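You operate a simulated robot arm through the tools that you are given. There is no shell and no other tool.

Carry out the task below with a simulated robot arm. There is one attempt and no reset: what you move stays moved.

TASK
Set up the nutrunner for program 2: 6 bar, 13 mm socket on.
Fine: open the air valve before setting the pressure, and leave it open; the program dial ends on 2; the other two sockets stay on their pegs.

Only the result counts: the job must be done as asked and must still hold three seconds after the hand-in. Knocking over, shifting, dropping, spilling or breaking anything else fails it.

THE ROBOT
A 6-joint arm with a two-finger gripper, fixed in place. Base frame: the origin is at the foot of the arm, x ahead of it, y to its left, z up; the work surface is at about z = 800. Units: mm, rad, N and s.
Its first joint turns from -2.897 to 2.897 rad. Payload 3.43 kg.
The tool frame sits at the grasp point between the pads (the TCP): z along the fingers, y along the line on which they close. The tips reach 20 mm beyond it. Largest opening 190 mm; the body of the gripper starts 248 mm behind the TCP.
Orientation is that of the tool frame in the base frame, as [roll, pitch, yaw] about the fixed x, y, z axes, in that order (R = Rz(yaw) Ry(pitch) Rx(roll)). With the fingers straight down and closing along the base's y, the tool's x points along the base's -x, its y along +y and its z along -z.

THE INTERFACE
- The arm moves only by the tool nudge_tool. Its argument "commands" is a list that holds one entry, the list of rows, each a list of 7 numbers: the shift along the tool's x, y, z in mm, then the turn, a rotation vector about the tool's x, y, z in rad, then the gripper command, from -1 (shut) to 1 (fully open), values between in proportion. In form: [[[tx, ty, tz, ax, ay, az, fingers], ...]]. A call has 1 to 20 rows; each row is the pose to reach, as a shift and turn from the pose commanded when the call began, along the tool's axes at that moment. Rows are played at 5 a second. More than 50 mm and 0.15 rad between two rows, or a gripper value outside its range, and nothing of the call is played. Where a pose cannot be reached the arm comes as near as it can. A force on the tool above 90 N (or 10 N above the force at the start of the call, whichever is more), or a blocked arm, ends the call early, and 0.2 s more pass. Each finger travels about 153 mm/s and halts on what it meets, pressing with about 37 N; the grip force reading is that of the motor and also rises with nothing between the fingers. The clock runs only during rows and for 0.2 s after the last one: add rows that repeat a pose to give the fingers time. The reply holds the time, the measured pose of the TCP, the force on the tool along the base axes, the opening and the grip force, in the units named above and with some noise, with the torque about the TCP (base axes, N m) and any sound that the robot's microphone picked up, and new pictures: "pictures" is both (left out), scene, wrist or none.
- Cameras (640 x 400 px; columns grow to the right, rows downward): "scene" is fixed at [47.8, 500.7, 1659.4]; the picture's right is [-0.75, -0.66, 0.00], its down [-0.27, 0.31, -0.91] and it looks along [0.60, -0.68, -0.41] (base axes); focal length 340 px, centre (320, 200). "wrist" rides on the gripper at [70, -8, -288] in the tool frame; the picture's right is [0.12, 0.99, 0.00], its down [-0.96, 0.12, -0.25] and it looks along [-0.25, 0.03, 0.97] (tool axes); focal length 261 px, centre (320, 200).
- slide_trunk(by): slides the trunk up (or, below 0, down) by that many mm; the arm rides with it, the base frame stays. It gives what a move gives, with no picture.
- pixel_to_xyz(camera, pixels): for up to 12 pixels [column, row] of the newest picture of that camera ("zoom" is the newest enlarged one), the place [x, y, z] in the base frame of the surface seen there, good to about 2 mm. No time passes.
- close_up(camera, box): a new picture of the part [left, top, right, bottom] of that camera's present view, enlarged. No time passes.
- sign_off(): hands the job in; it is judged then, once.

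Unless the task says otherwise, let go and move clear before handing in.

The tools are called after "Request:" as name(argument=value, ...) on one line, values as JSON. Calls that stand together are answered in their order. nudge_tool: Moves the arm, as the interface text tells. Its arguments: {"type":"object","properties":{"commands":{"type":"array"},"pictures":{"type":"string","enum":["both","scene","wrist","none"]}},"required":["commands"]} The other tools are called the same way: slide_trunk (by) slides the trunk up or down; pixel_to_xyz (camera, pixels) gives the place of the surface under pixels of a picture; close_up (camera, box) takes an enlarged picture of a part of a camera's view; sign_off () hands the job in.

At the start:

```text
clock: 0.0
eef_pos: [502.7, -350.2, 1407.6]
tcp_rot: [3.141, 0.0, 3.141]
contact_force: [0.3, 0.4, -0.1]
ft_torque: [-0.02, 0.03, 0.01]
gripper_width: 190.3
finger_force: 0.1
trunk travel left (down, up): [-350.0, 90.0]
```

scene: 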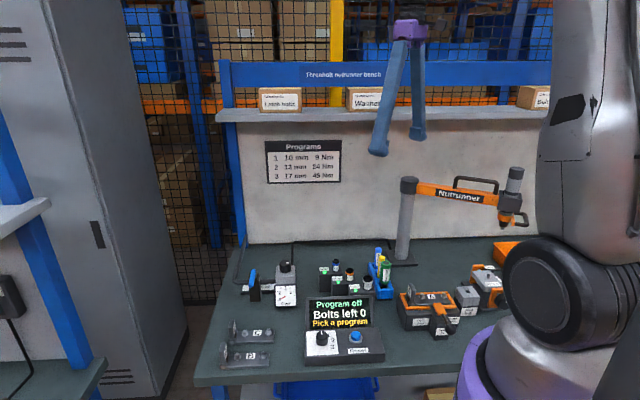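
wrist: 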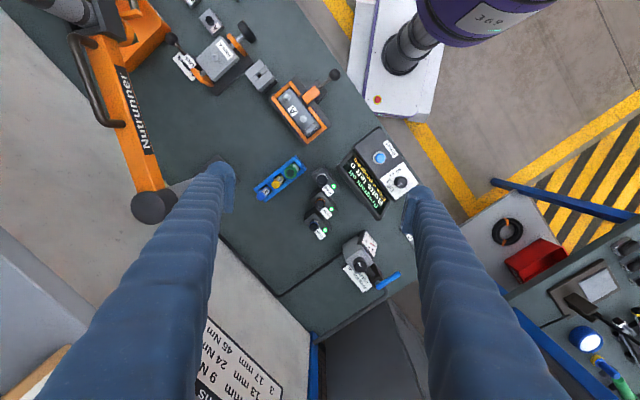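

The pictures show the bench with a program panel (scene ~340,330), a regulator with a blue-handled valve (~270,285), sockets on pegs (~345,275), and the nutrunner on its arm. I will take close-ups before moving.

Request:
close_up(camera="scene", box=[200, 230, 400, 355])

Request:
close_up(camera="wrist", box=[220, 110, 440, 300])

Request:
close_up(camera="scene", box=[380, 150, 560, 350])

Request:
close_up(camera="scene", box=[220, 50, 560, 200])

```text
3.20 times, centred on (300, 292) of scene
```

zoom: 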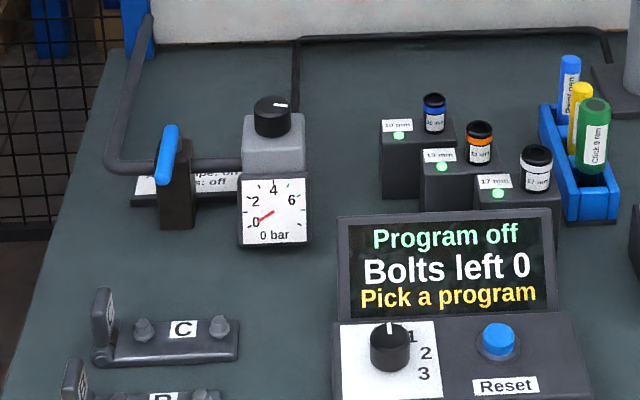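

```text
2.11 times, centred on (330, 205) of wrist
```

zoom: 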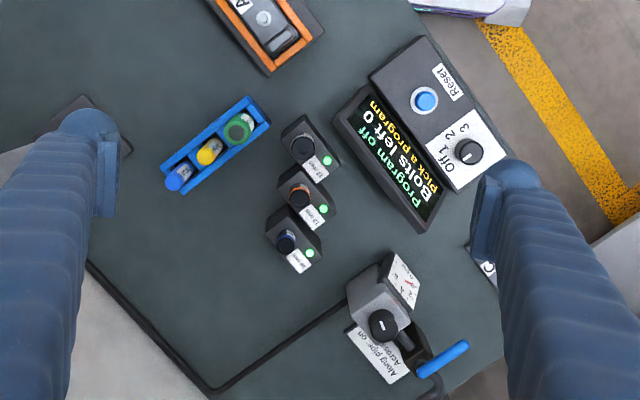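

```text
2.00 times, centred on (470, 250) of scene
```

zoom: 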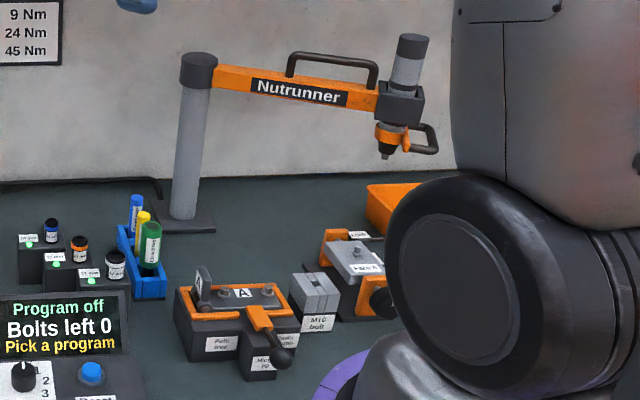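

```text
1.88 times, centred on (390, 125) of scene
```

zoom: 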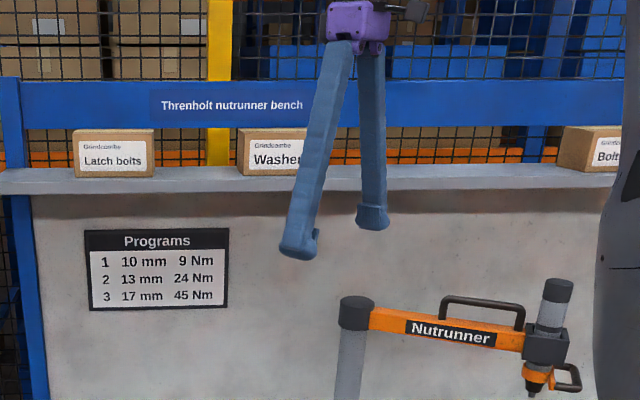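

The close-ups show the valve label ("Along pipe: on / Across: off"), the gauge reading 0 bar, and the dial on the off position with 1, 2 and 3 to its right. Next I'll get the coordinates of the key parts.

Request:
pixel_to_xyz(camera="wrist", pixels=[[360, 265], [387, 282], [393, 275], [380, 284], [369, 243], [400, 182], [379, 157], [324, 180], [322, 200], [316, 223], [358, 238], [330, 188]])

Request:
pixel_to_xyz(camera="scene", pixels=[[252, 280], [285, 266], [285, 295], [336, 264], [350, 273], [367, 281], [322, 337], [356, 335], [508, 215], [512, 172], [404, 250], [522, 217]])

Request:
close_up(camera="wrist", box=[320, 210, 420, 310])

Request:
close_up(camera="scene", box=[230, 250, 310, 310])

Request:
close_up(camera="scene", box=[310, 250, 390, 300])

Request:
close_up(camera="scene", box=[470, 150, 550, 250])

```text
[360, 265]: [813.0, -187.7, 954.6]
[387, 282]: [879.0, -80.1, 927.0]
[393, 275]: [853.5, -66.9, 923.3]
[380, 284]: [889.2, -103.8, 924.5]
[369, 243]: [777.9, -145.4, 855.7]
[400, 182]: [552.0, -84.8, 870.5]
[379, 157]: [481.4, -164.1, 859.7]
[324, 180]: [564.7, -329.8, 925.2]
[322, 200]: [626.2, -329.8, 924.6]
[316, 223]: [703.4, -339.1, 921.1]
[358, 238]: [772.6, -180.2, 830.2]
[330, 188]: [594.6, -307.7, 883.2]
```

```text
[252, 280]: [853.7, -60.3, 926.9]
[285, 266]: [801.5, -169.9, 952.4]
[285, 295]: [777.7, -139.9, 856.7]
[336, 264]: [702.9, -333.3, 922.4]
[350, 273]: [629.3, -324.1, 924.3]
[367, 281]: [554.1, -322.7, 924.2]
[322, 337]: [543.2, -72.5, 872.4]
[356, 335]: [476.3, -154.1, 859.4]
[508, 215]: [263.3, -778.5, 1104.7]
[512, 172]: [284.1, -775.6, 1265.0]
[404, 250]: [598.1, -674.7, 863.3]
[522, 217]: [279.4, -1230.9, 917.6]
```

```text
4.00 times, centred on (370, 260) of wrist
```

zoom: 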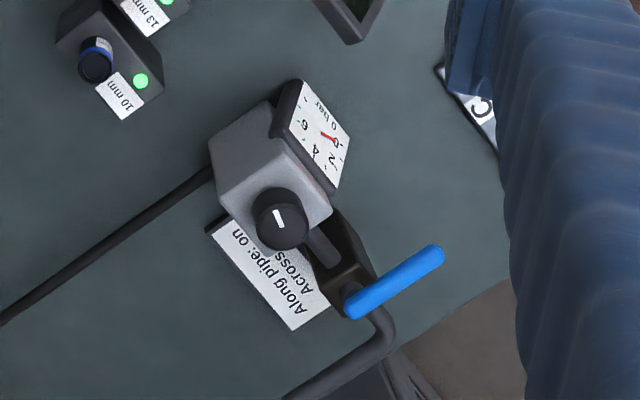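

```text
6.67 times, centred on (270, 280) of scene
```

zoom: 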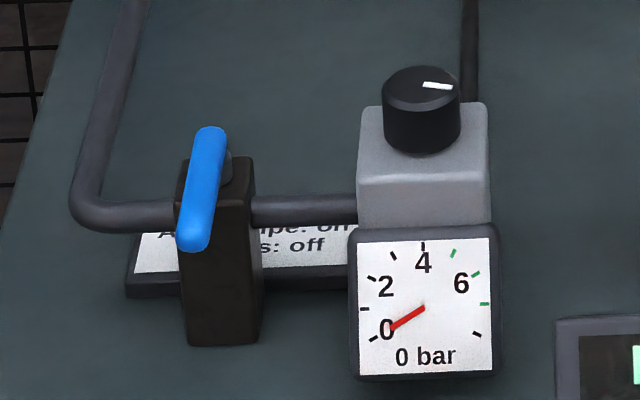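

```text
8.00 times, centred on (350, 275) of scene
```

zoom: 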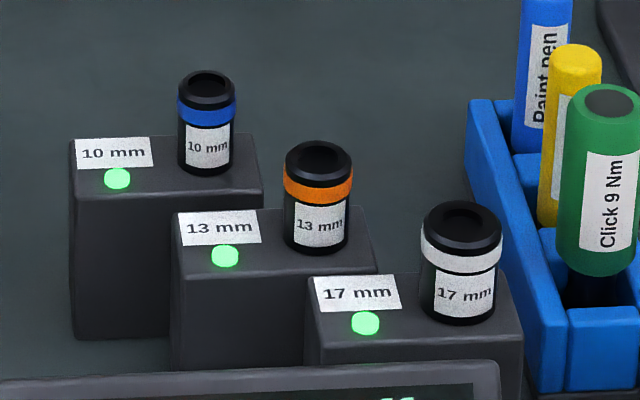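

```text
4.00 times, centred on (510, 200) of scene
```

zoom: 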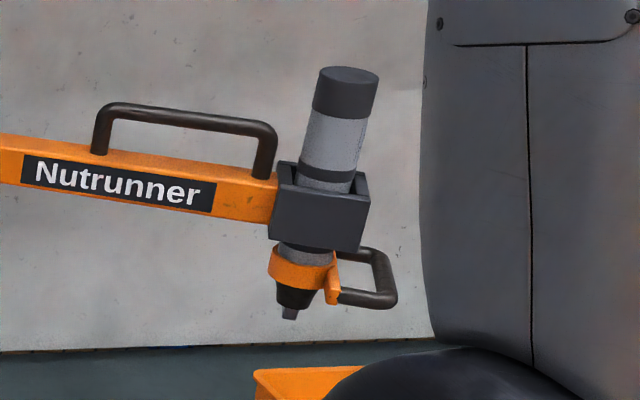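

The lever runs from about (889,-104) to (838,-50) at z≈924, and the three sockets lie on an arc of about 352 mm radius around the nutrunner column. I'll measure the back wall, the shelf and the nutrunner before moving in.

Request:
pixel_to_xyz(camera="scene", pixels=[[240, 115], [350, 115], [500, 110], [300, 200], [300, 160], [250, 235], [400, 200], [410, 182], [440, 192], [480, 200], [478, 181], [500, 192]])

Request:
pixel_to_xyz(camera="wrist", pixels=[[152, 207], [100, 60], [80, 60], [125, 115], [75, 38], [60, 5], [125, 20], [165, 40], [130, 130], [217, 165], [275, 178], [300, 110]])

Request:
close_up(camera="wrist", box=[20, 0, 220, 125])

```text
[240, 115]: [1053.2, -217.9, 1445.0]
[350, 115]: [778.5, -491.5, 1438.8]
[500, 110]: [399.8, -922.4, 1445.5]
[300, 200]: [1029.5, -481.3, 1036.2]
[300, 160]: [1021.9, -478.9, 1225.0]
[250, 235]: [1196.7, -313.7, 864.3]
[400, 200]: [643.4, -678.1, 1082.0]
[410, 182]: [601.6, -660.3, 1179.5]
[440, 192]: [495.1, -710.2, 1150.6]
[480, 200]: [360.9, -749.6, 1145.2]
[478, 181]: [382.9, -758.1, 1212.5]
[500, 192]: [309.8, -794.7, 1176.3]
```

```text
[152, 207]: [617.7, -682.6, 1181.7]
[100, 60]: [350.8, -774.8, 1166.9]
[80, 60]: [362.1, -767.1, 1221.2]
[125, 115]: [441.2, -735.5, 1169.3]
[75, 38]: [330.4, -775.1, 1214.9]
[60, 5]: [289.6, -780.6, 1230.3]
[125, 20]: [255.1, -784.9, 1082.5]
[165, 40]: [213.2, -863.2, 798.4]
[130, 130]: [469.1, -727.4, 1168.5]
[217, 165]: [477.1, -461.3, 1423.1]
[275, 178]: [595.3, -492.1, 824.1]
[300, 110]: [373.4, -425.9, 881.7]
```

```text
3.20 times, centred on (120, 62) of wrist
```

zoom: 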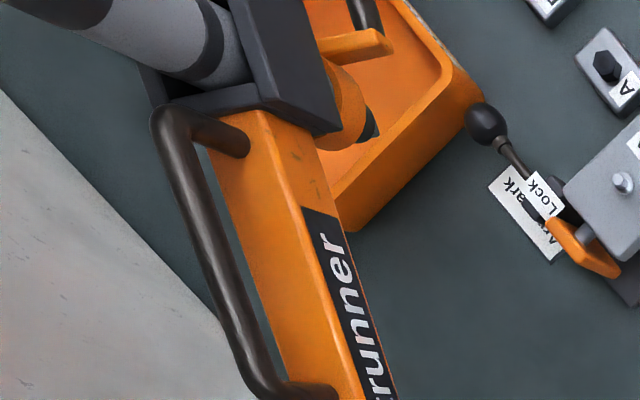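

The wall and shelf run diagonally, with the shelf front edge about 195 mm behind the valve. A label near wrist (180,65) seems to mention park/lock, so I'll zoom in there before moving.

Request:
close_up(camera="wrist", box=[150, 0, 270, 90])

Request:
close_up(camera="scene", box=[390, 250, 520, 345])

Request:
close_up(camera="wrist", box=[230, 50, 350, 150])

```text
4.44 times, centred on (210, 45) of wrist
```

zoom: 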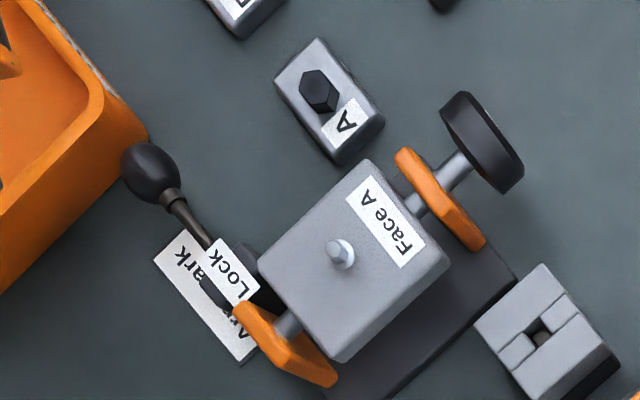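

```text
4.21 times, centred on (455, 298) of scene
```

zoom: 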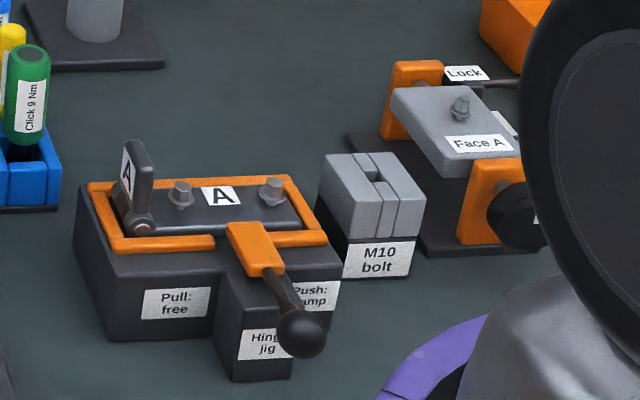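

```text
4.00 times, centred on (290, 100) of wrist
```

zoom: 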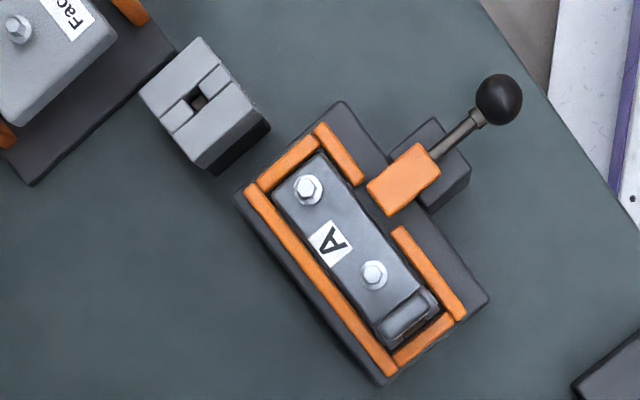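

The "Arm park" label marks where the nutrunner is parked, and nothing there blocks the work. I'll move the camera over the valve and regulator for a proper top view.

Request:
nudge_tool(commands=[[[-35, 25, 18, 0, 0, 0, 1], [-70, 50, 36, 0, 0, 0, 1], [-105, 75, 54, 0, 0, 0, 1], [-140, 100, 72, 0, 0, 0, 1], [-175, 125, 90, 0, 0, 0, 1], [-210, 150, 108, 0, 0, 0, 1], [-245, 175, 126, 0, 0, 0, 1], [-280, 200, 144, 0, 0, 0, 1], [-310, 220, 157, 0, 0, 0, 1], [-310, 220, 157, 0, 0, 0, 1]]])

```text
clock: 2.2
eef_pos: [812.6, -131.7, 1251.4]
tcp_rot: [3.141, 0.002, -3.141]
contact_force: [-0.7, -0.2, 0.4]
ft_torque: [0.03, -0.04, -0.01]
gripper_width: 190.0
finger_force: 0.0
trunk travel left (down, up): [-350.0, 90.0]
```

scene: 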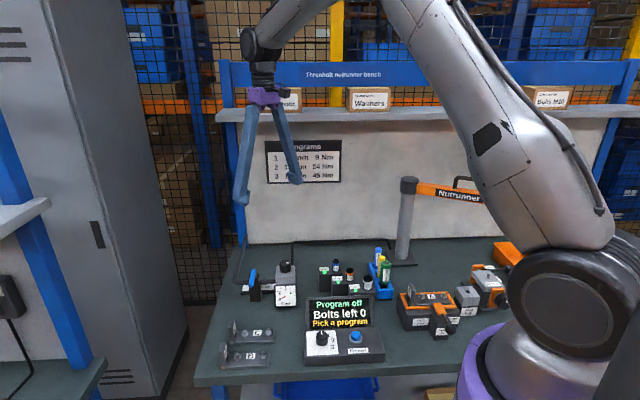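
wrist: 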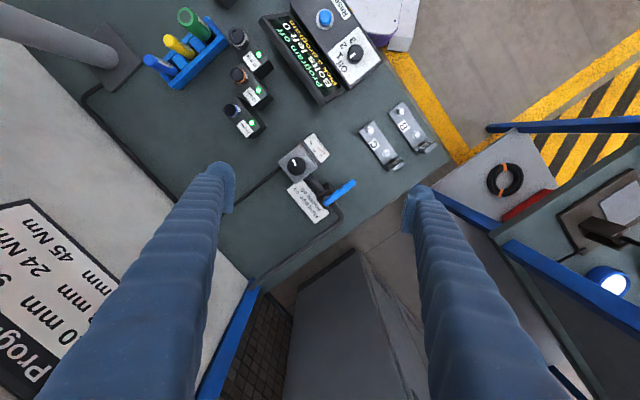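

Request:
close_up(camera="wrist", box=[260, 120, 380, 220])

Request:
pixel_to_xyz(camera="wrist", pixels=[[352, 183], [340, 191], [330, 200], [325, 206], [318, 185], [328, 192], [300, 166], [338, 208], [312, 178], [318, 150], [310, 205], [335, 216]])

```text
4.00 times, centred on (320, 170) of wrist
```

zoom: 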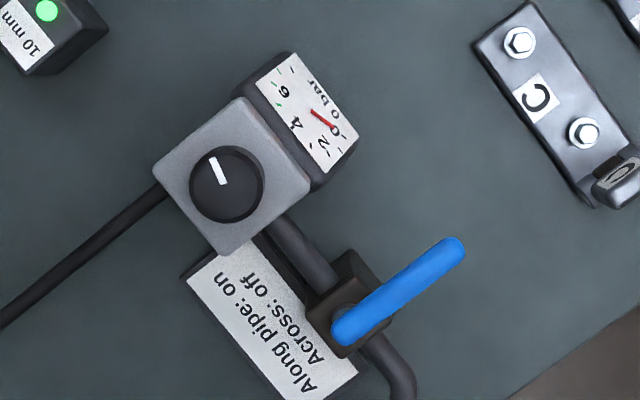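

```text
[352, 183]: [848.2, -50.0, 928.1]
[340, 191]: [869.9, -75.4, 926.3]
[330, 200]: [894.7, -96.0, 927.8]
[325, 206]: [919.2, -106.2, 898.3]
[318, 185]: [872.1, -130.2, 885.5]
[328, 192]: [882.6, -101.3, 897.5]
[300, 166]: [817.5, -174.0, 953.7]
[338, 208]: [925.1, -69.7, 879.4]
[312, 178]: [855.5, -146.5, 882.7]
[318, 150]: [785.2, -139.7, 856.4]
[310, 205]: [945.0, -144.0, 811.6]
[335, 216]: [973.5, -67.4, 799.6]
```

The top view shows the lever pivot at about (895,-100), with the free end at (848,-50,928) lying across the pipe. The regulator blocks one side, so it should swing away from the regulator. I'll check heights around the regulator before lowering closed fingers beside the lever.

Request:
pixel_to_xyz(camera="zoom", pixels=[[312, 180], [350, 140], [295, 60], [295, 185], [240, 110], [230, 240], [170, 170], [227, 180], [450, 250], [365, 290], [385, 345], [322, 160]])

```text
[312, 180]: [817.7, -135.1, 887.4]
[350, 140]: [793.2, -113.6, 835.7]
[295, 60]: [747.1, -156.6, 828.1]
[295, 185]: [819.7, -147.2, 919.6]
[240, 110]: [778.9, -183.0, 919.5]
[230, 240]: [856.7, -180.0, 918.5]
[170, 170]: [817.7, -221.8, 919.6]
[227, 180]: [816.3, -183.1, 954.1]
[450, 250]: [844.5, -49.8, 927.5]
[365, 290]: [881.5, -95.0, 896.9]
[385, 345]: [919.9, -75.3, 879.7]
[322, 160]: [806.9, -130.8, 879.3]
```

The regulator top is at z≈919 and centred on (817,-183), about 35 mm clear of the planned finger position. I'll close the fingers and go down beside the lever at (820,-97), stopping at TCP z≈925.

Request:
nudge_tool(commands=[[[-7, 33, 0, 0, 0, 0, -1], [-7, 33, 0, 0, 0, 0, -1], [-7, 33, 0, 0, 0, 0, -1], [-7, 33, 0, 0, 0, 0, -1], [-7, 33, 45, 0, 0, 0, -1], [-7, 33, 90, 0, 0, 0, -1], [-7, 33, 135, 0, 0, 0, -1], [-7, 33, 180, 0, 0, 0, -1], [-7, 33, 225, 0, 0, 0, -1], [-7, 33, 260, 0, 0, 0, -1], [-7, 33, 290, 0, 0, 0, -1], [-7, 33, 310, 0, 0, 0, -1], [-7, 33, 325, 0, 0, 0, -1], [-7, 33, 325, 0, 0, 0, -1]]])

```text
clock: 5.2
eef_pos: [818.2, -98.2, 925.1]
tcp_rot: [3.141, 0.001, -3.141]
contact_force: [0.5, -0.7, -0.2]
ft_torque: [0.01, -0.04, -0.01]
gripper_width: 0.0
finger_force: 34.3
trunk travel left (down, up): [-350.0, 90.0]
```

scene: 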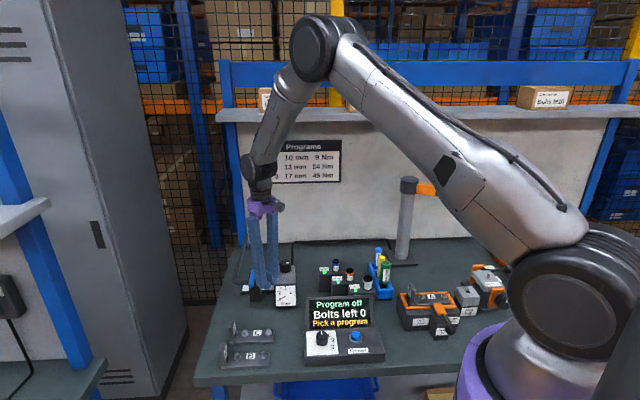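
wrist: 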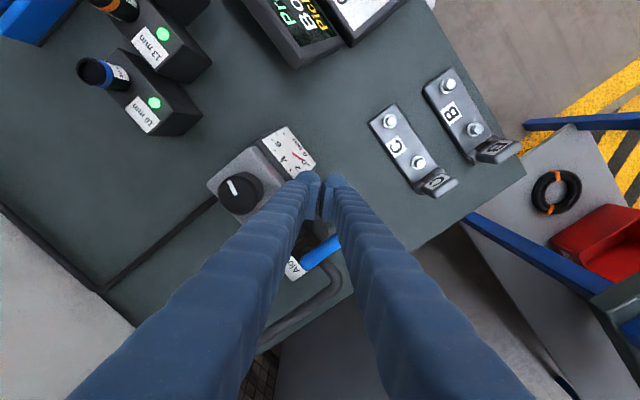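

The fingers are closed beside the lever with no contact force. I'll nudge gently away from the regulator, along (+x,+y), and watch the force.

Request:
nudge_tool(commands=[[[-4, 4, 0, 0, 0, 0, -1], [-8, 8, 0, 0, 0, 0, -1], [-12, 12, 0, 0, 0, 0, -1], [-15, 15, 0, 0, 0, 0, -1], [-18, 18, 0, 0, 0, 0, -1]]])

Request:
close_up(camera="wrist", box=[240, 160, 400, 310])

```text
clock: 6.4
eef_pos: [837.2, -79.7, 924.8]
tcp_rot: [3.141, 0.001, 3.142]
contact_force: [0.7, 0.0, -0.4]
ft_torque: [0.01, 0.02, 0.01]
gripper_width: 0.1
finger_force: 34.5
trunk travel left (down, up): [-350.0, 90.0]
```

scene: 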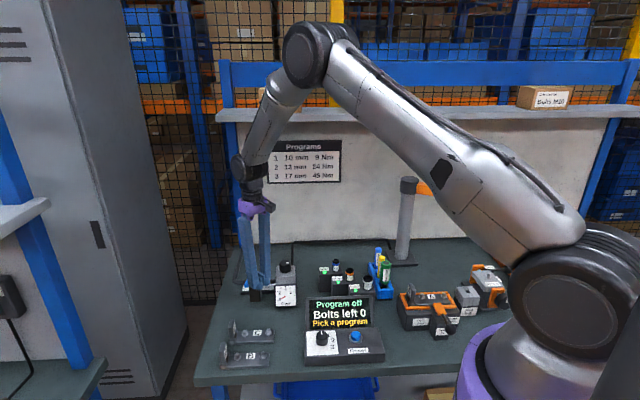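
wrist: 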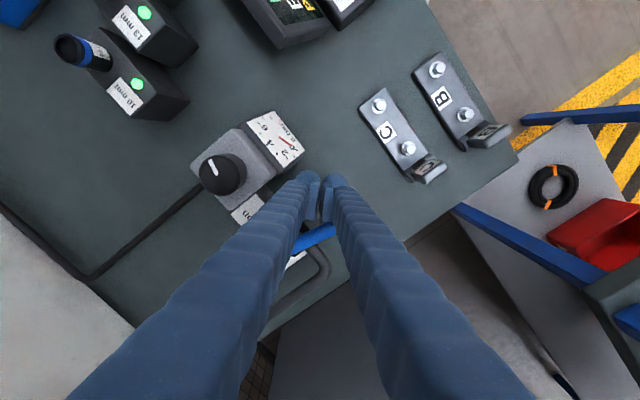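

```text
2.67 times, centred on (320, 235) of wrist
```

zoom: 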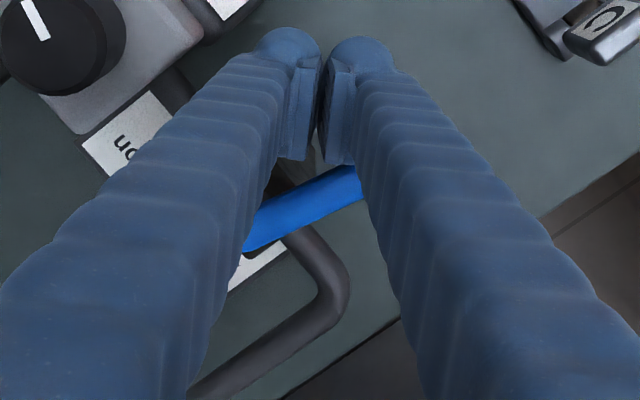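

There is still no contact force, and the fingers are just touching the lever (zoom ~300,205). I'll keep pushing along the arc in small steps.

Request:
nudge_tool(commands=[[[-3, 3, 0, 0, 0, 0, -1], [-6, 7, 0, 0, 0, 0, -1], [-9, 11, 0, 0, 0, 0, -1], [-12, 15, 0, 0, 0, 0, -1]]])

Request:
close_up(camera="wrist", box=[240, 160, 400, 310])

```text
clock: 7.4
eef_pos: [849.3, -66.1, 925.9]
tcp_rot: [-3.141, 0.0, -3.14]
contact_force: [-0.7, 0.9, 0.3]
ft_torque: [0.01, -0.01, 0.04]
gripper_width: 0.0
finger_force: 34.6
trunk travel left (down, up): [-350.0, 90.0]
```

scene: 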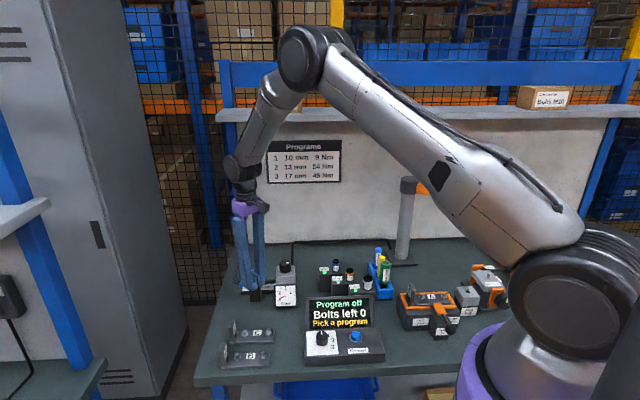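
wrist: 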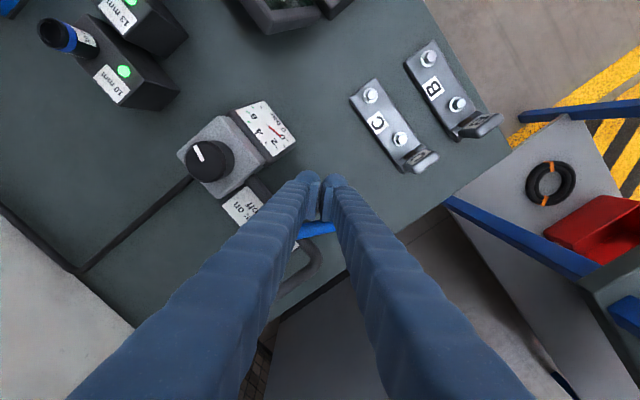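

```text
2.67 times, centred on (320, 235) of wrist
```

zoom: 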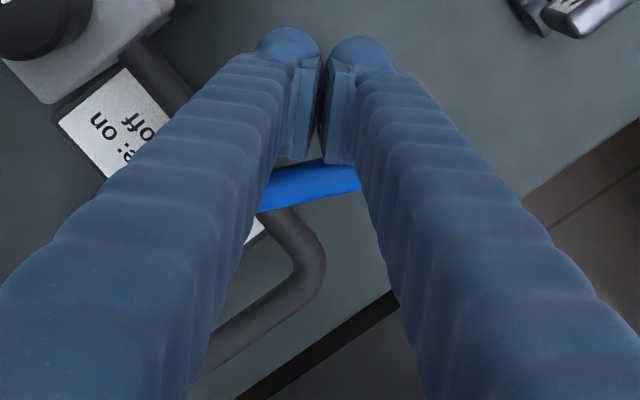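

The lever is turning freely: it now looks nearly level in the zoom at ~(310,185), and the force is near zero. I'll carry on round the arc toward alignment with the pipe.

Request:
nudge_tool(commands=[[[-5, 7, 0, 0, 0, 0, -1], [-10, 13, 0, 0, 0, 0, -1], [-16, 18, 0, 0, 0, 0, -1], [-22, 20, 0, 0, 0, 0, -1], [-28, 22, 0, 0, 0, 0, -1], [-34, 24, 0, 0, 0, 0, -1], [-40, 25, 0, 0, 0, 0, -1]]])

Request:
close_up(camera="wrist", box=[240, 160, 400, 310])

Request:
close_up(camera="scene", box=[220, 230, 320, 310])

```text
clock: 9.0
eef_pos: [888.1, -38.9, 926.5]
tcp_rot: [-3.14, -0.003, -3.141]
contact_force: [-0.4, 0.7, -0.8]
ft_torque: [0.02, 0.02, -0.03]
gripper_width: 0.4
finger_force: 34.4
trunk travel left (down, up): [-350.0, 90.0]
```

scene: 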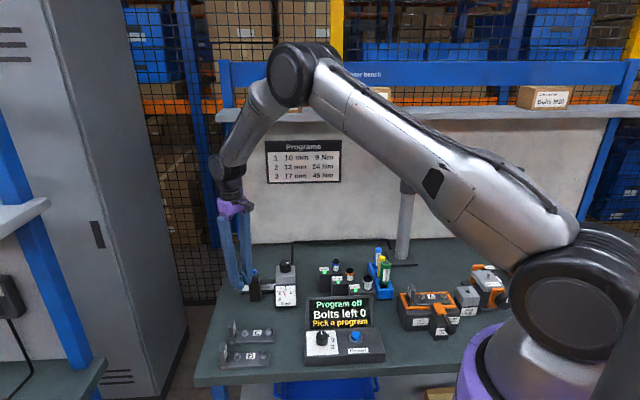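
wrist: 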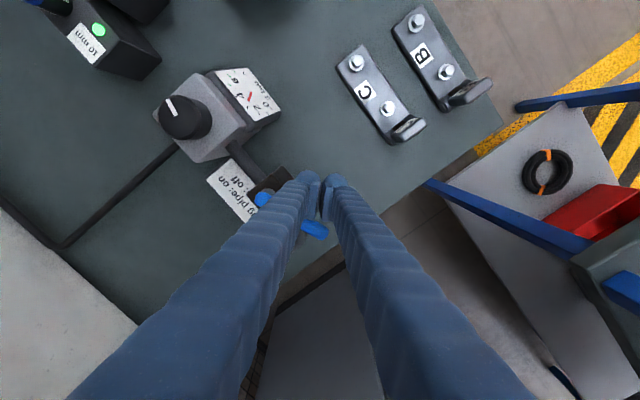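

```text
2.67 times, centred on (320, 235) of wrist
```

zoom: 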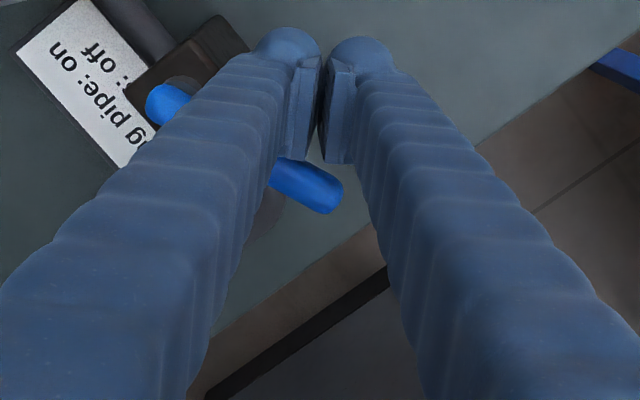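

```text
5.00 times, centred on (270, 270) of scene
```

zoom: 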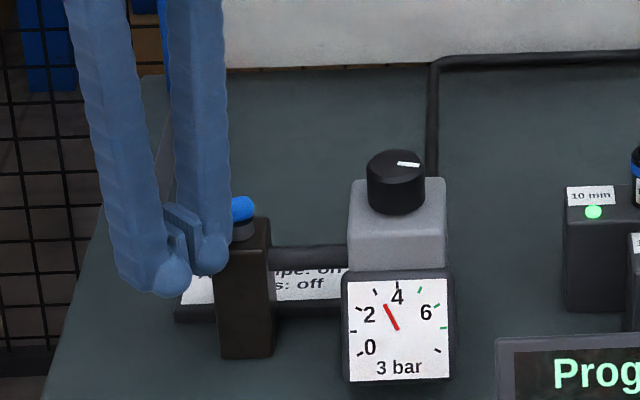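

The gauge now reads 3 bar, so air is on, but the lever is still about 20° short of lying along the pipe. I'll push it gently the rest of the way to the stop.

Request:
nudge_tool(commands=[[[-5, 1, 0, 0, 0, 0, -1], [-10, 1, 0, 0, 0, 0, -1], [-15, 1, 0, 0, 0, 0, -1], [-19, 1, 0, 0, 0, 0, -1]]])

Request:
close_up(camera="wrist", box=[200, 110, 400, 310])

```text
clock: 10.0
eef_pos: [905.4, -36.8, 926.9]
tcp_rot: [3.141, -0.003, -3.141]
contact_force: [-11.8, 4.2, 2.9]
ft_torque: [-0.08, -0.05, -0.31]
gripper_width: 0.0
finger_force: 34.4
trunk travel left (down, up): [-350.0, 90.0]
```

scene: 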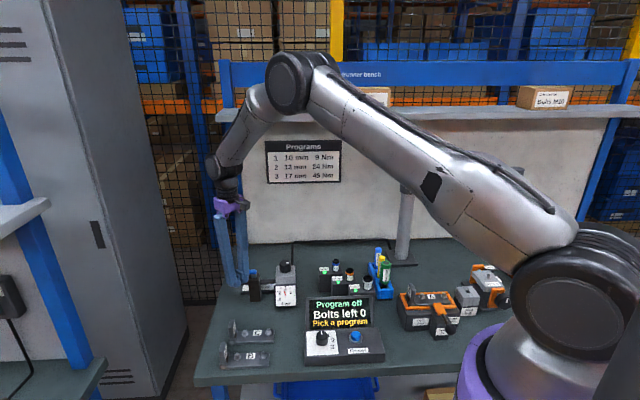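
wrist: 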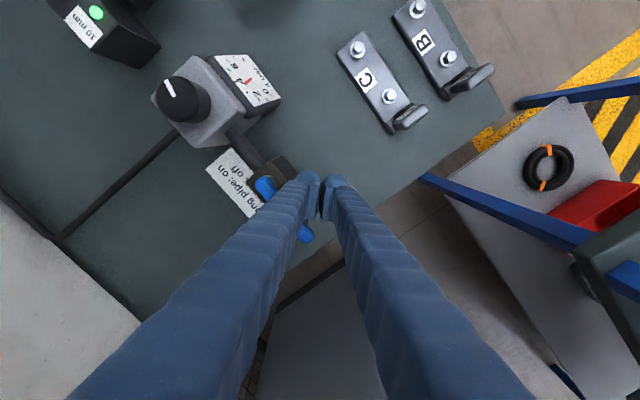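

```text
2.00 times, centred on (300, 210) of wrist
```

zoom: 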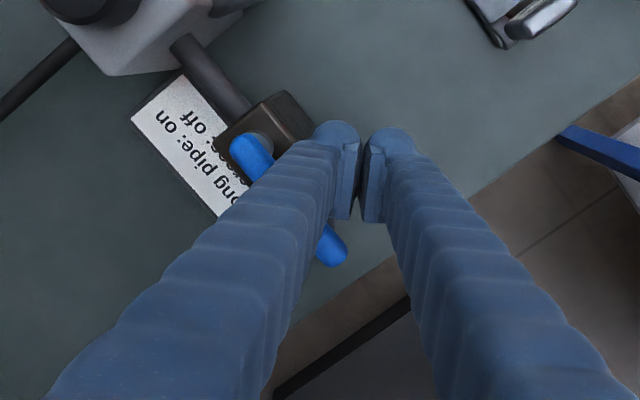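

The force rose to about 12 N at the stop, and the blue lever now lies along the pipe (zoom ~(290,200)). I'll back off, lift, and move above the regulator knob at (817,-183) with the fingers opened.

Request:
nudge_tool(commands=[[[6, 6, 0, 0, 0, 0, -1], [12, 12, 0, 0, 0, 0, -1], [12, 12, -40, 0, 0, 0, -1], [12, 12, -80, 0, 0, 0, -1], [12, 12, -120, 0, 0, 0, -1], [12, 12, -150, 0, 0, 0, -0.2], [40, -30, -150, 0, 0, 0, -0.2], [65, -70, -150, 0, 0, 0, -0.2], [80, -110, -150, 0, 0, 0, -0.2], [92, -145, -150, 0, 0, 0, -0.2], [92, -145, -150, 0, 0, 0, -0.2]]])

Request:
close_up(camera="wrist", box=[220, 130, 420, 290])

Request:
close_up(camera="scene", box=[220, 230, 320, 310])

```text
refused: row 7 steps farther than a row can; nothing moved
```

```text
2.50 times, centred on (320, 210) of wrist
```

zoom: 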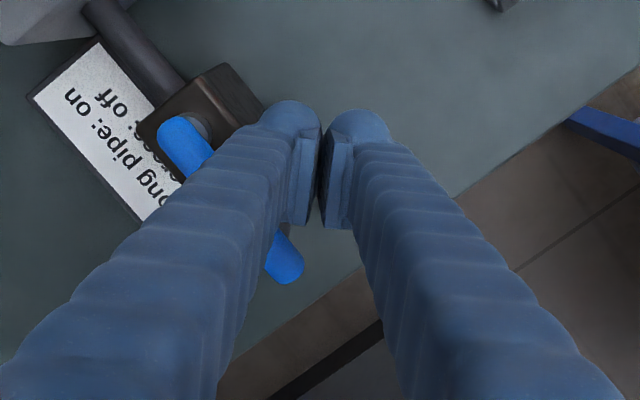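

```text
5.00 times, centred on (270, 270) of scene
```

zoom: 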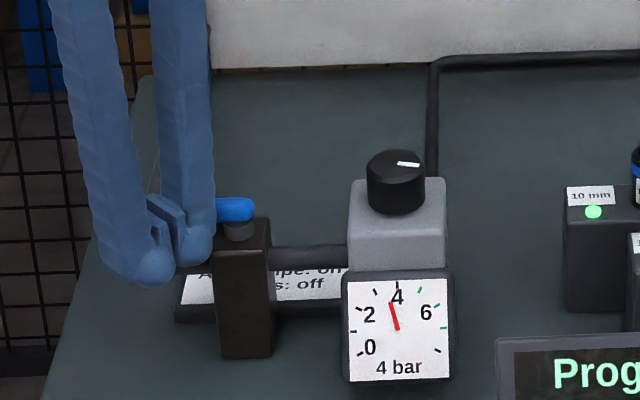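

The call was refused because one row stepped 50.5 mm, so nothing moved; the gauge now reads 4 bar. I'll resend with shorter steps.

Request:
nudge_tool(commands=[[[6, 6, 0, 0, 0, 0, -1], [12, 12, 0, 0, 0, 0, -1], [12, 12, -40, 0, 0, 0, -1], [12, 12, -80, 0, 0, 0, -1], [12, 12, -120, 0, 0, 0, -1], [12, 12, -150, 0, 0, 0, -0.2], [32, -25, -150, 0, 0, 0, -0.2], [52, -60, -150, 0, 0, 0, -0.2], [72, -95, -150, 0, 0, 0, -0.2], [86, -125, -150, 0, 0, 0, -0.2], [92, -145, -150, 0, 0, 0, -0.2], [92, -145, -150, 0, 0, 0, -0.2]]])

Request:
close_up(camera="wrist", box=[220, 130, 420, 290])

Request:
close_up(camera="scene", box=[220, 230, 320, 310])

```text
clock: 12.6
eef_pos: [817.2, -184.5, 1075.9]
tcp_rot: [3.141, -0.002, 3.141]
contact_force: [0.1, 0.3, -0.1]
ft_torque: [0.03, 0.02, 0.01]
gripper_width: 76.1
finger_force: 0.1
trunk travel left (down, up): [-350.0, 90.0]
```

scene: 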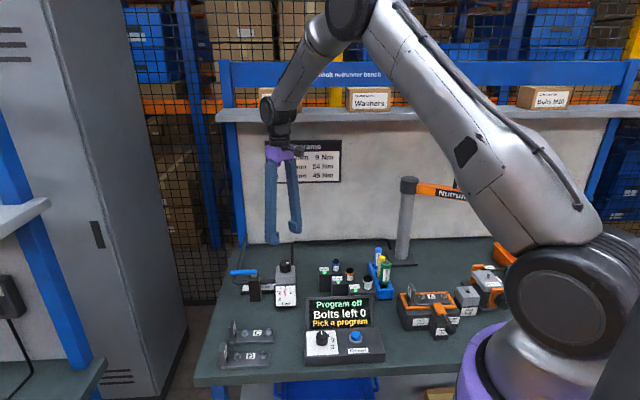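
wrist: 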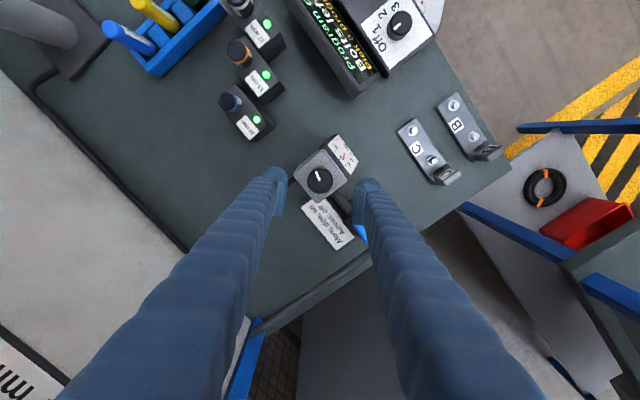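

```text
2.50 times, centred on (320, 210) of wrist
```

zoom: 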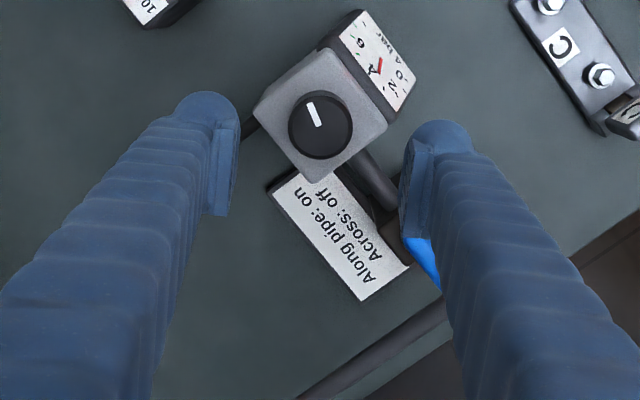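

```text
5.00 times, centred on (270, 270) of scene
```

zoom: 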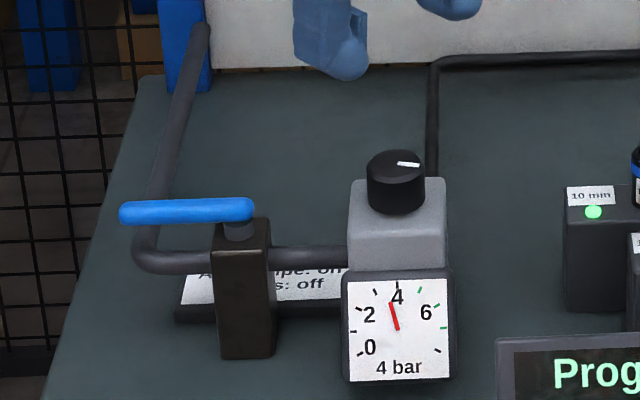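

The valve is fully open along the pipe, and the gauge reads about 3.7–4 bar. The knob centre is near wrist pixel (320,180), so I'll measure it precisely.

Request:
pixel_to_xyz(camera="wrist", pixels=[[320, 180], [309, 180], [331, 180], [320, 169], [320, 190], [328, 172], [312, 188], [320, 202], [300, 172], [342, 180]])

```text
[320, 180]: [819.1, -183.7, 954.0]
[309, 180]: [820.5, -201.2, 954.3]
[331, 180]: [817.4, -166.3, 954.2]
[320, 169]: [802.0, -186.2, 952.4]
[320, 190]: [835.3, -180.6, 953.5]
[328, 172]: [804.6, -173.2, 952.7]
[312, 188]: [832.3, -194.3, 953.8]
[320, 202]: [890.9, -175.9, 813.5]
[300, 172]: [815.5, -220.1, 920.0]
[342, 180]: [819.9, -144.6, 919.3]
```

The knob centre is (818.5,-183.7), with its top at z=954 and base at z=919. I'll go down to TCP z≈944 and close on it.

Request:
nudge_tool(commands=[[[-2, -0.5, 40, 0, 0, 0, -0.2], [-2, -0.5, 80, 0, 0, 0, -0.2], [-2, -0.5, 110, 0, 0, 0, -0.2], [-2, -0.5, 131, 0, 0, 0, -0.2], [-2, -0.5, 131, 0, 0, 0, -0.2], [-2, -0.5, 131, 0, 0, 0, -0.6], [-2, -0.5, 131, 0, 0, 0, -1], [-2, -0.5, 131, 0, 0, 0, -1]]])

Request:
close_up(camera="scene", box=[220, 230, 320, 310])

```text
clock: 14.4
eef_pos: [819.7, -183.6, 947.6]
tcp_rot: [-3.141, -0.002, -3.14]
contact_force: [-1.1, 2.5, 1.1]
ft_torque: [0.03, -0.01, -0.02]
gripper_width: 40.4
finger_force: 45.3
trunk travel left (down, up): [-350.0, 90.0]
```

scene: 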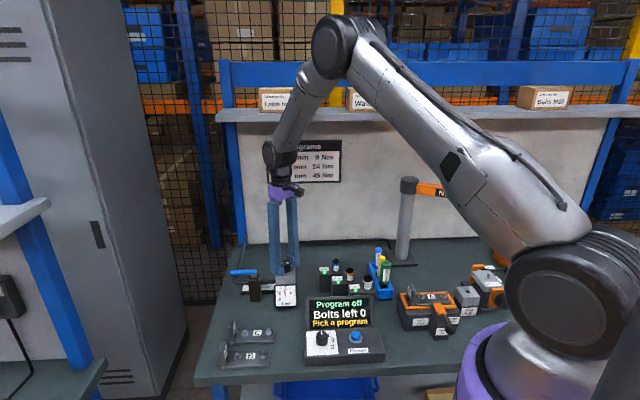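
wrist: 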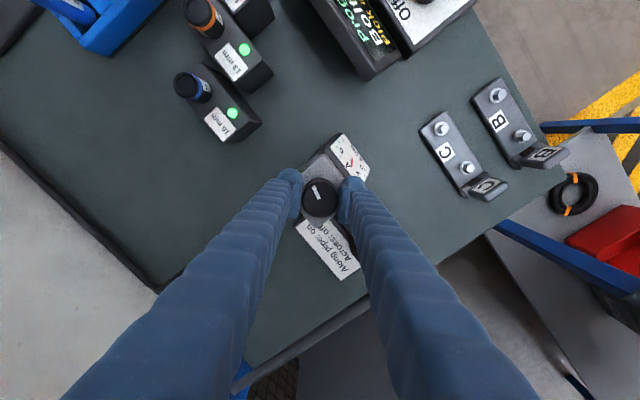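

```text
5.00 times, centred on (270, 270) of scene
```

zoom: 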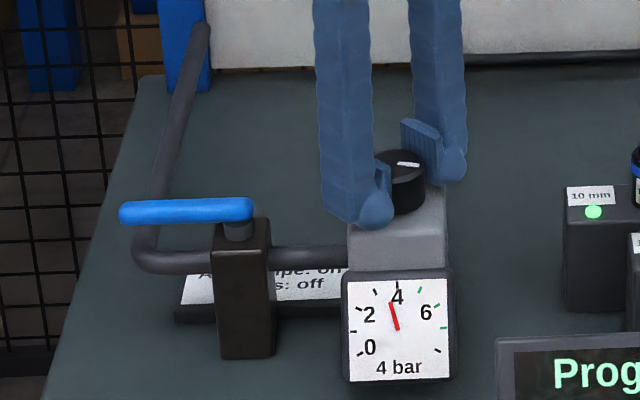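

The knob is gripped at 40.4 mm. I'll turn it a little clockwise as seen from above (+tool z) and watch the gauge.

Request:
nudge_tool(commands=[[[0, 0, 0, 0, 0, 0.08, -1], [0, 0, 0, 0, 0, 0.16, -1], [0, 0, 0, 0, 0, 0.24, -1], [0, 0, 0, 0, 0, 0.3, -1]]])

Request:
close_up(camera="scene", box=[220, 230, 320, 310])

Request:
close_up(camera="wrist", box=[260, 130, 400, 250])

```text
clock: 15.4
eef_pos: [818.4, -183.2, 946.8]
tcp_rot: [3.142, 0.0, 2.84]
contact_force: [1.9, 15.0, 13.2]
ft_torque: [0.27, 0.26, 0.04]
gripper_width: 40.7
finger_force: 45.3
trunk travel left (down, up): [-350.0, 90.0]
```

scene: 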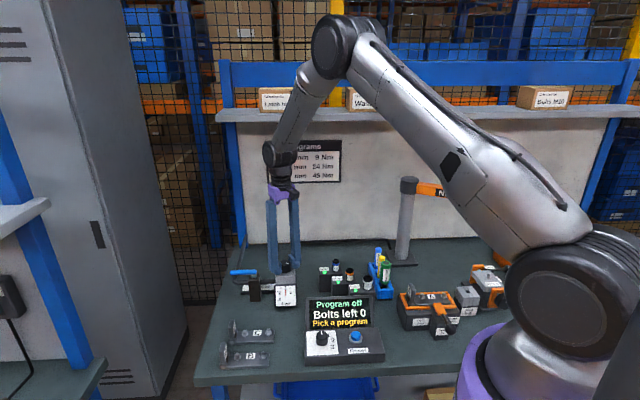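
wrist: 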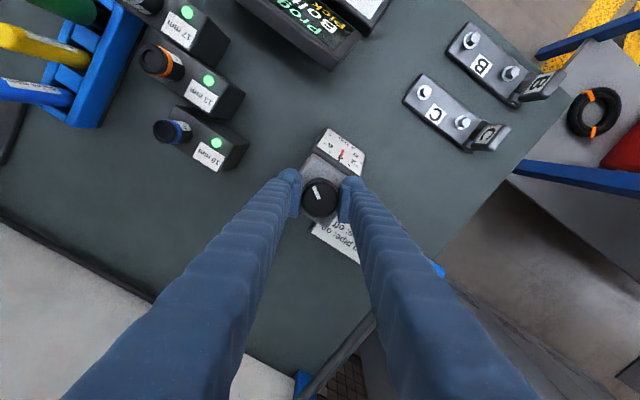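

```text
5.00 times, centred on (270, 270) of scene
```

zoom: 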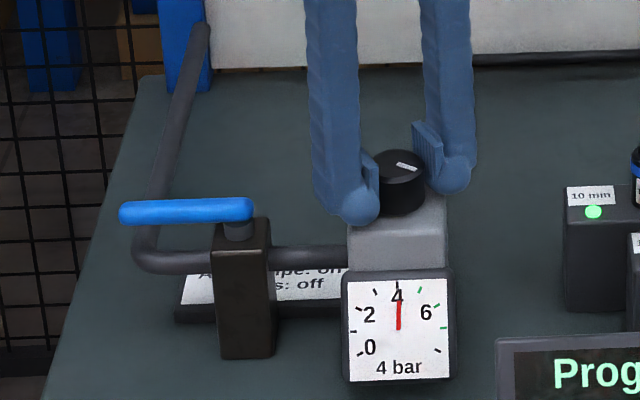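

```text
3.33 times, centred on (330, 190) of wrist
```

zoom: 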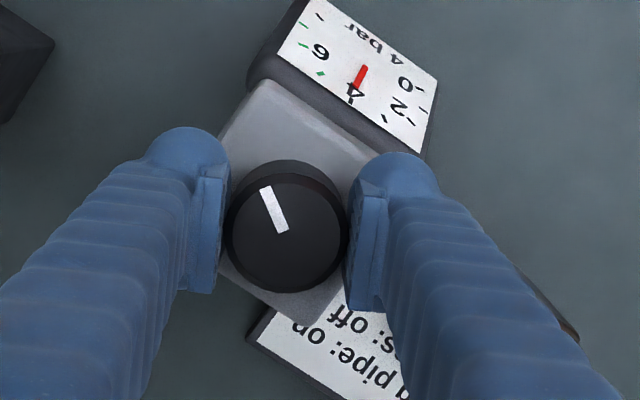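

0.3 rad clockwise moved the needle from about 3.5 to just over 4, so the needle seems to follow the knob roughly 1:1, at about 30° per bar. I'll turn about 0.9 rad further, then check.

Request:
nudge_tool(commands=[[[0, 0, 0, 0, 0, 0.1, -1], [0, 0, 0, 0, 0, 0.2, -1], [0, 0, 0, 0, 0, 0.3, -1], [0, 0, 0, 0, 0, 0.4, -1], [0, 0, 0, 0, 0, 0.5, -1], [0, 0, 0, 0, 0, 0.6, -1], [0, 0, 0, 0, 0, 0.7, -1], [0, 0, 0, 0, 0, 0.8, -1], [0, 0, 0, 0, 0, 0.9, -1], [0, 0, 0, 0, 0, 0.9, -1]]])

Request:
close_up(camera="scene", box=[260, 250, 310, 310])

Request:
close_up(camera="wrist", box=[260, 110, 400, 250])

```text
clock: 17.6
eef_pos: [820.2, -182.0, 946.3]
tcp_rot: [3.14, 0.004, 1.941]
contact_force: [29.2, 29.2, 28.5]
ft_torque: [0.35, -0.62, 0.05]
gripper_width: 40.6
finger_force: 45.5
trunk travel left (down, up): [-350.0, 90.0]
```

scene: 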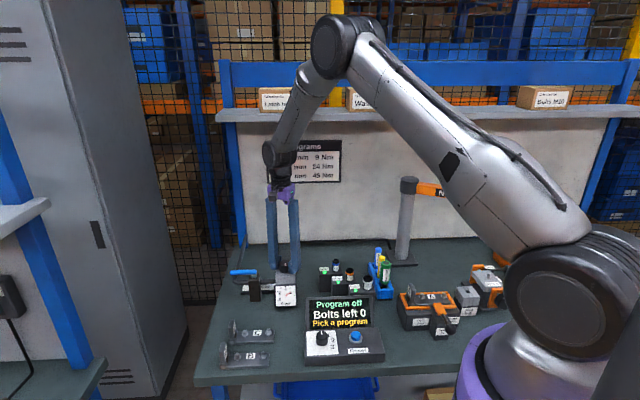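
wrist: 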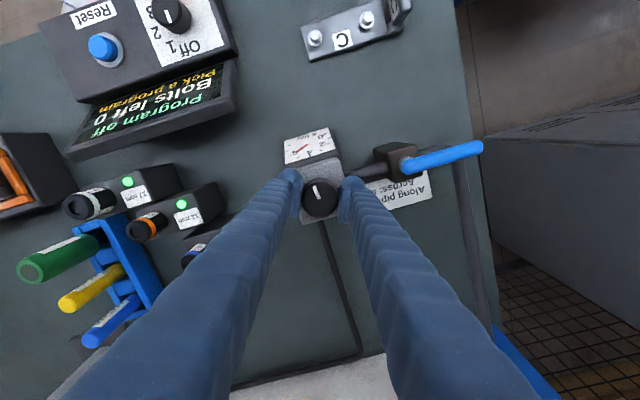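

```text
6.67 times, centred on (285, 280) of scene
```

zoom: 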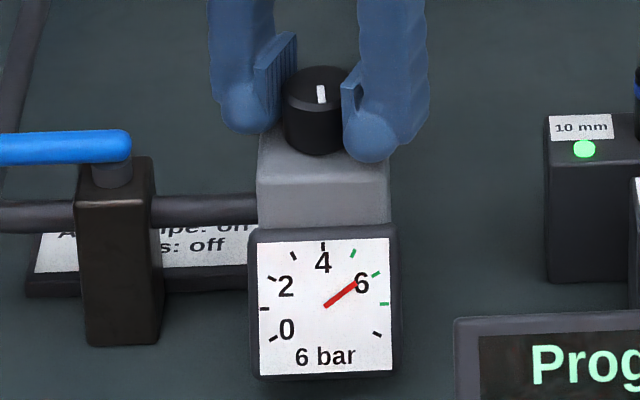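

```text
2.86 times, centred on (330, 180) of wrist
```

zoom: 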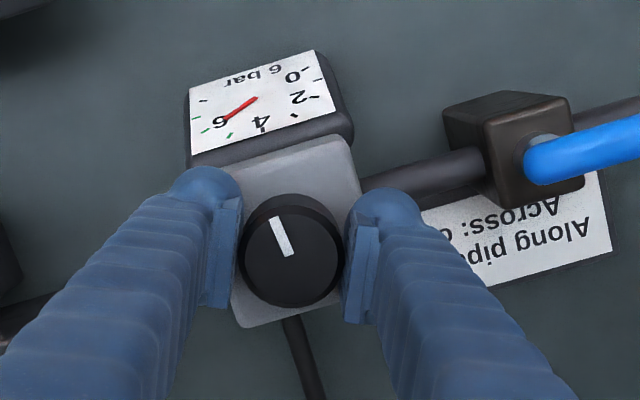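

The display reads 6 bar. I'll zoom tighter on the gauge to judge the needle against the 6 tick before letting go.

Request:
close_up(camera="scene", box=[270, 283, 302, 307])

```text
16.00 times, centred on (286, 295) of scene
```

zoom: 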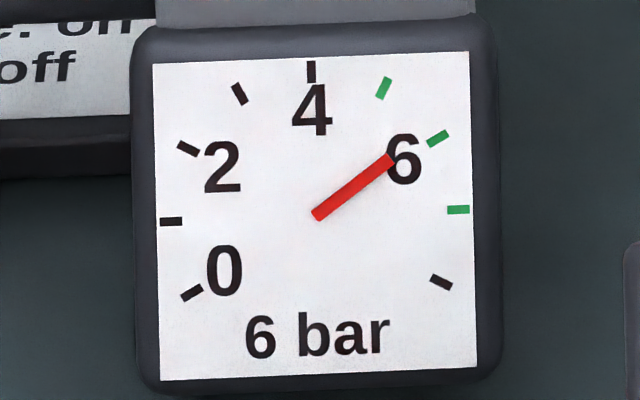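

At high zoom the needle sits at about 5.8, roughly 5° short of the 6 tick. I'll add 0.09 rad and shift slightly to relieve the side load on the knob.

Request:
nudge_tool(commands=[[[0.5, 1, -0.8, 0, 0, 0.045, -1], [0.9, 1.9, -1.5, 0, 0, 0.09, -1], [0.9, 1.9, -1.5, 0, 0, 0.09, -1]]], pictures="scene")

Request:
close_up(camera="scene", box=[270, 283, 302, 307])

```text
clock: 18.4
eef_pos: [819.8, -182.7, 946.2]
tcp_rot: [-3.14, 0.001, 1.851]
contact_force: [25.9, 15.6, 14.8]
ft_torque: [-0.25, -0.41, 0.02]
gripper_width: 40.5
finger_force: 45.5
trunk travel left (down, up): [-350.0, 90.0]
```

scene: 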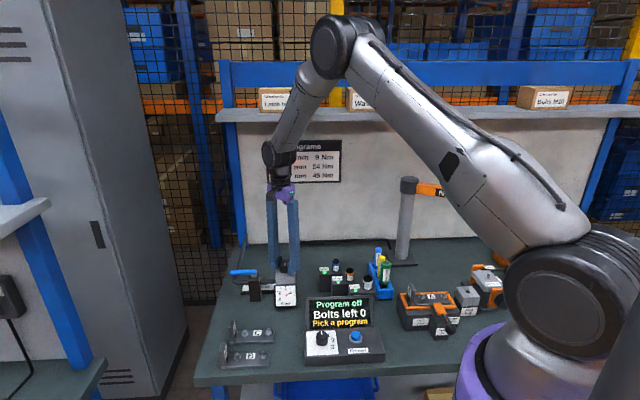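

```text
16.00 times, centred on (286, 295) of scene
```

zoom: 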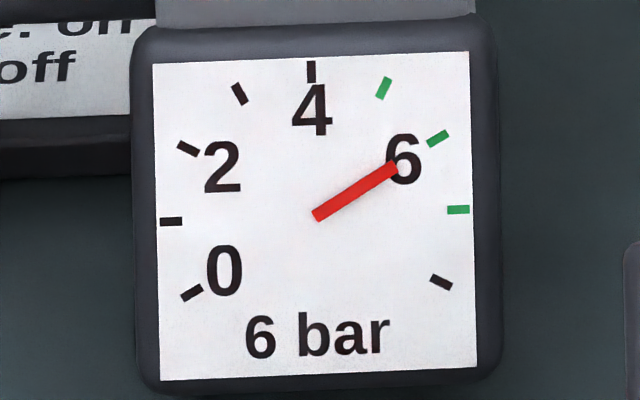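

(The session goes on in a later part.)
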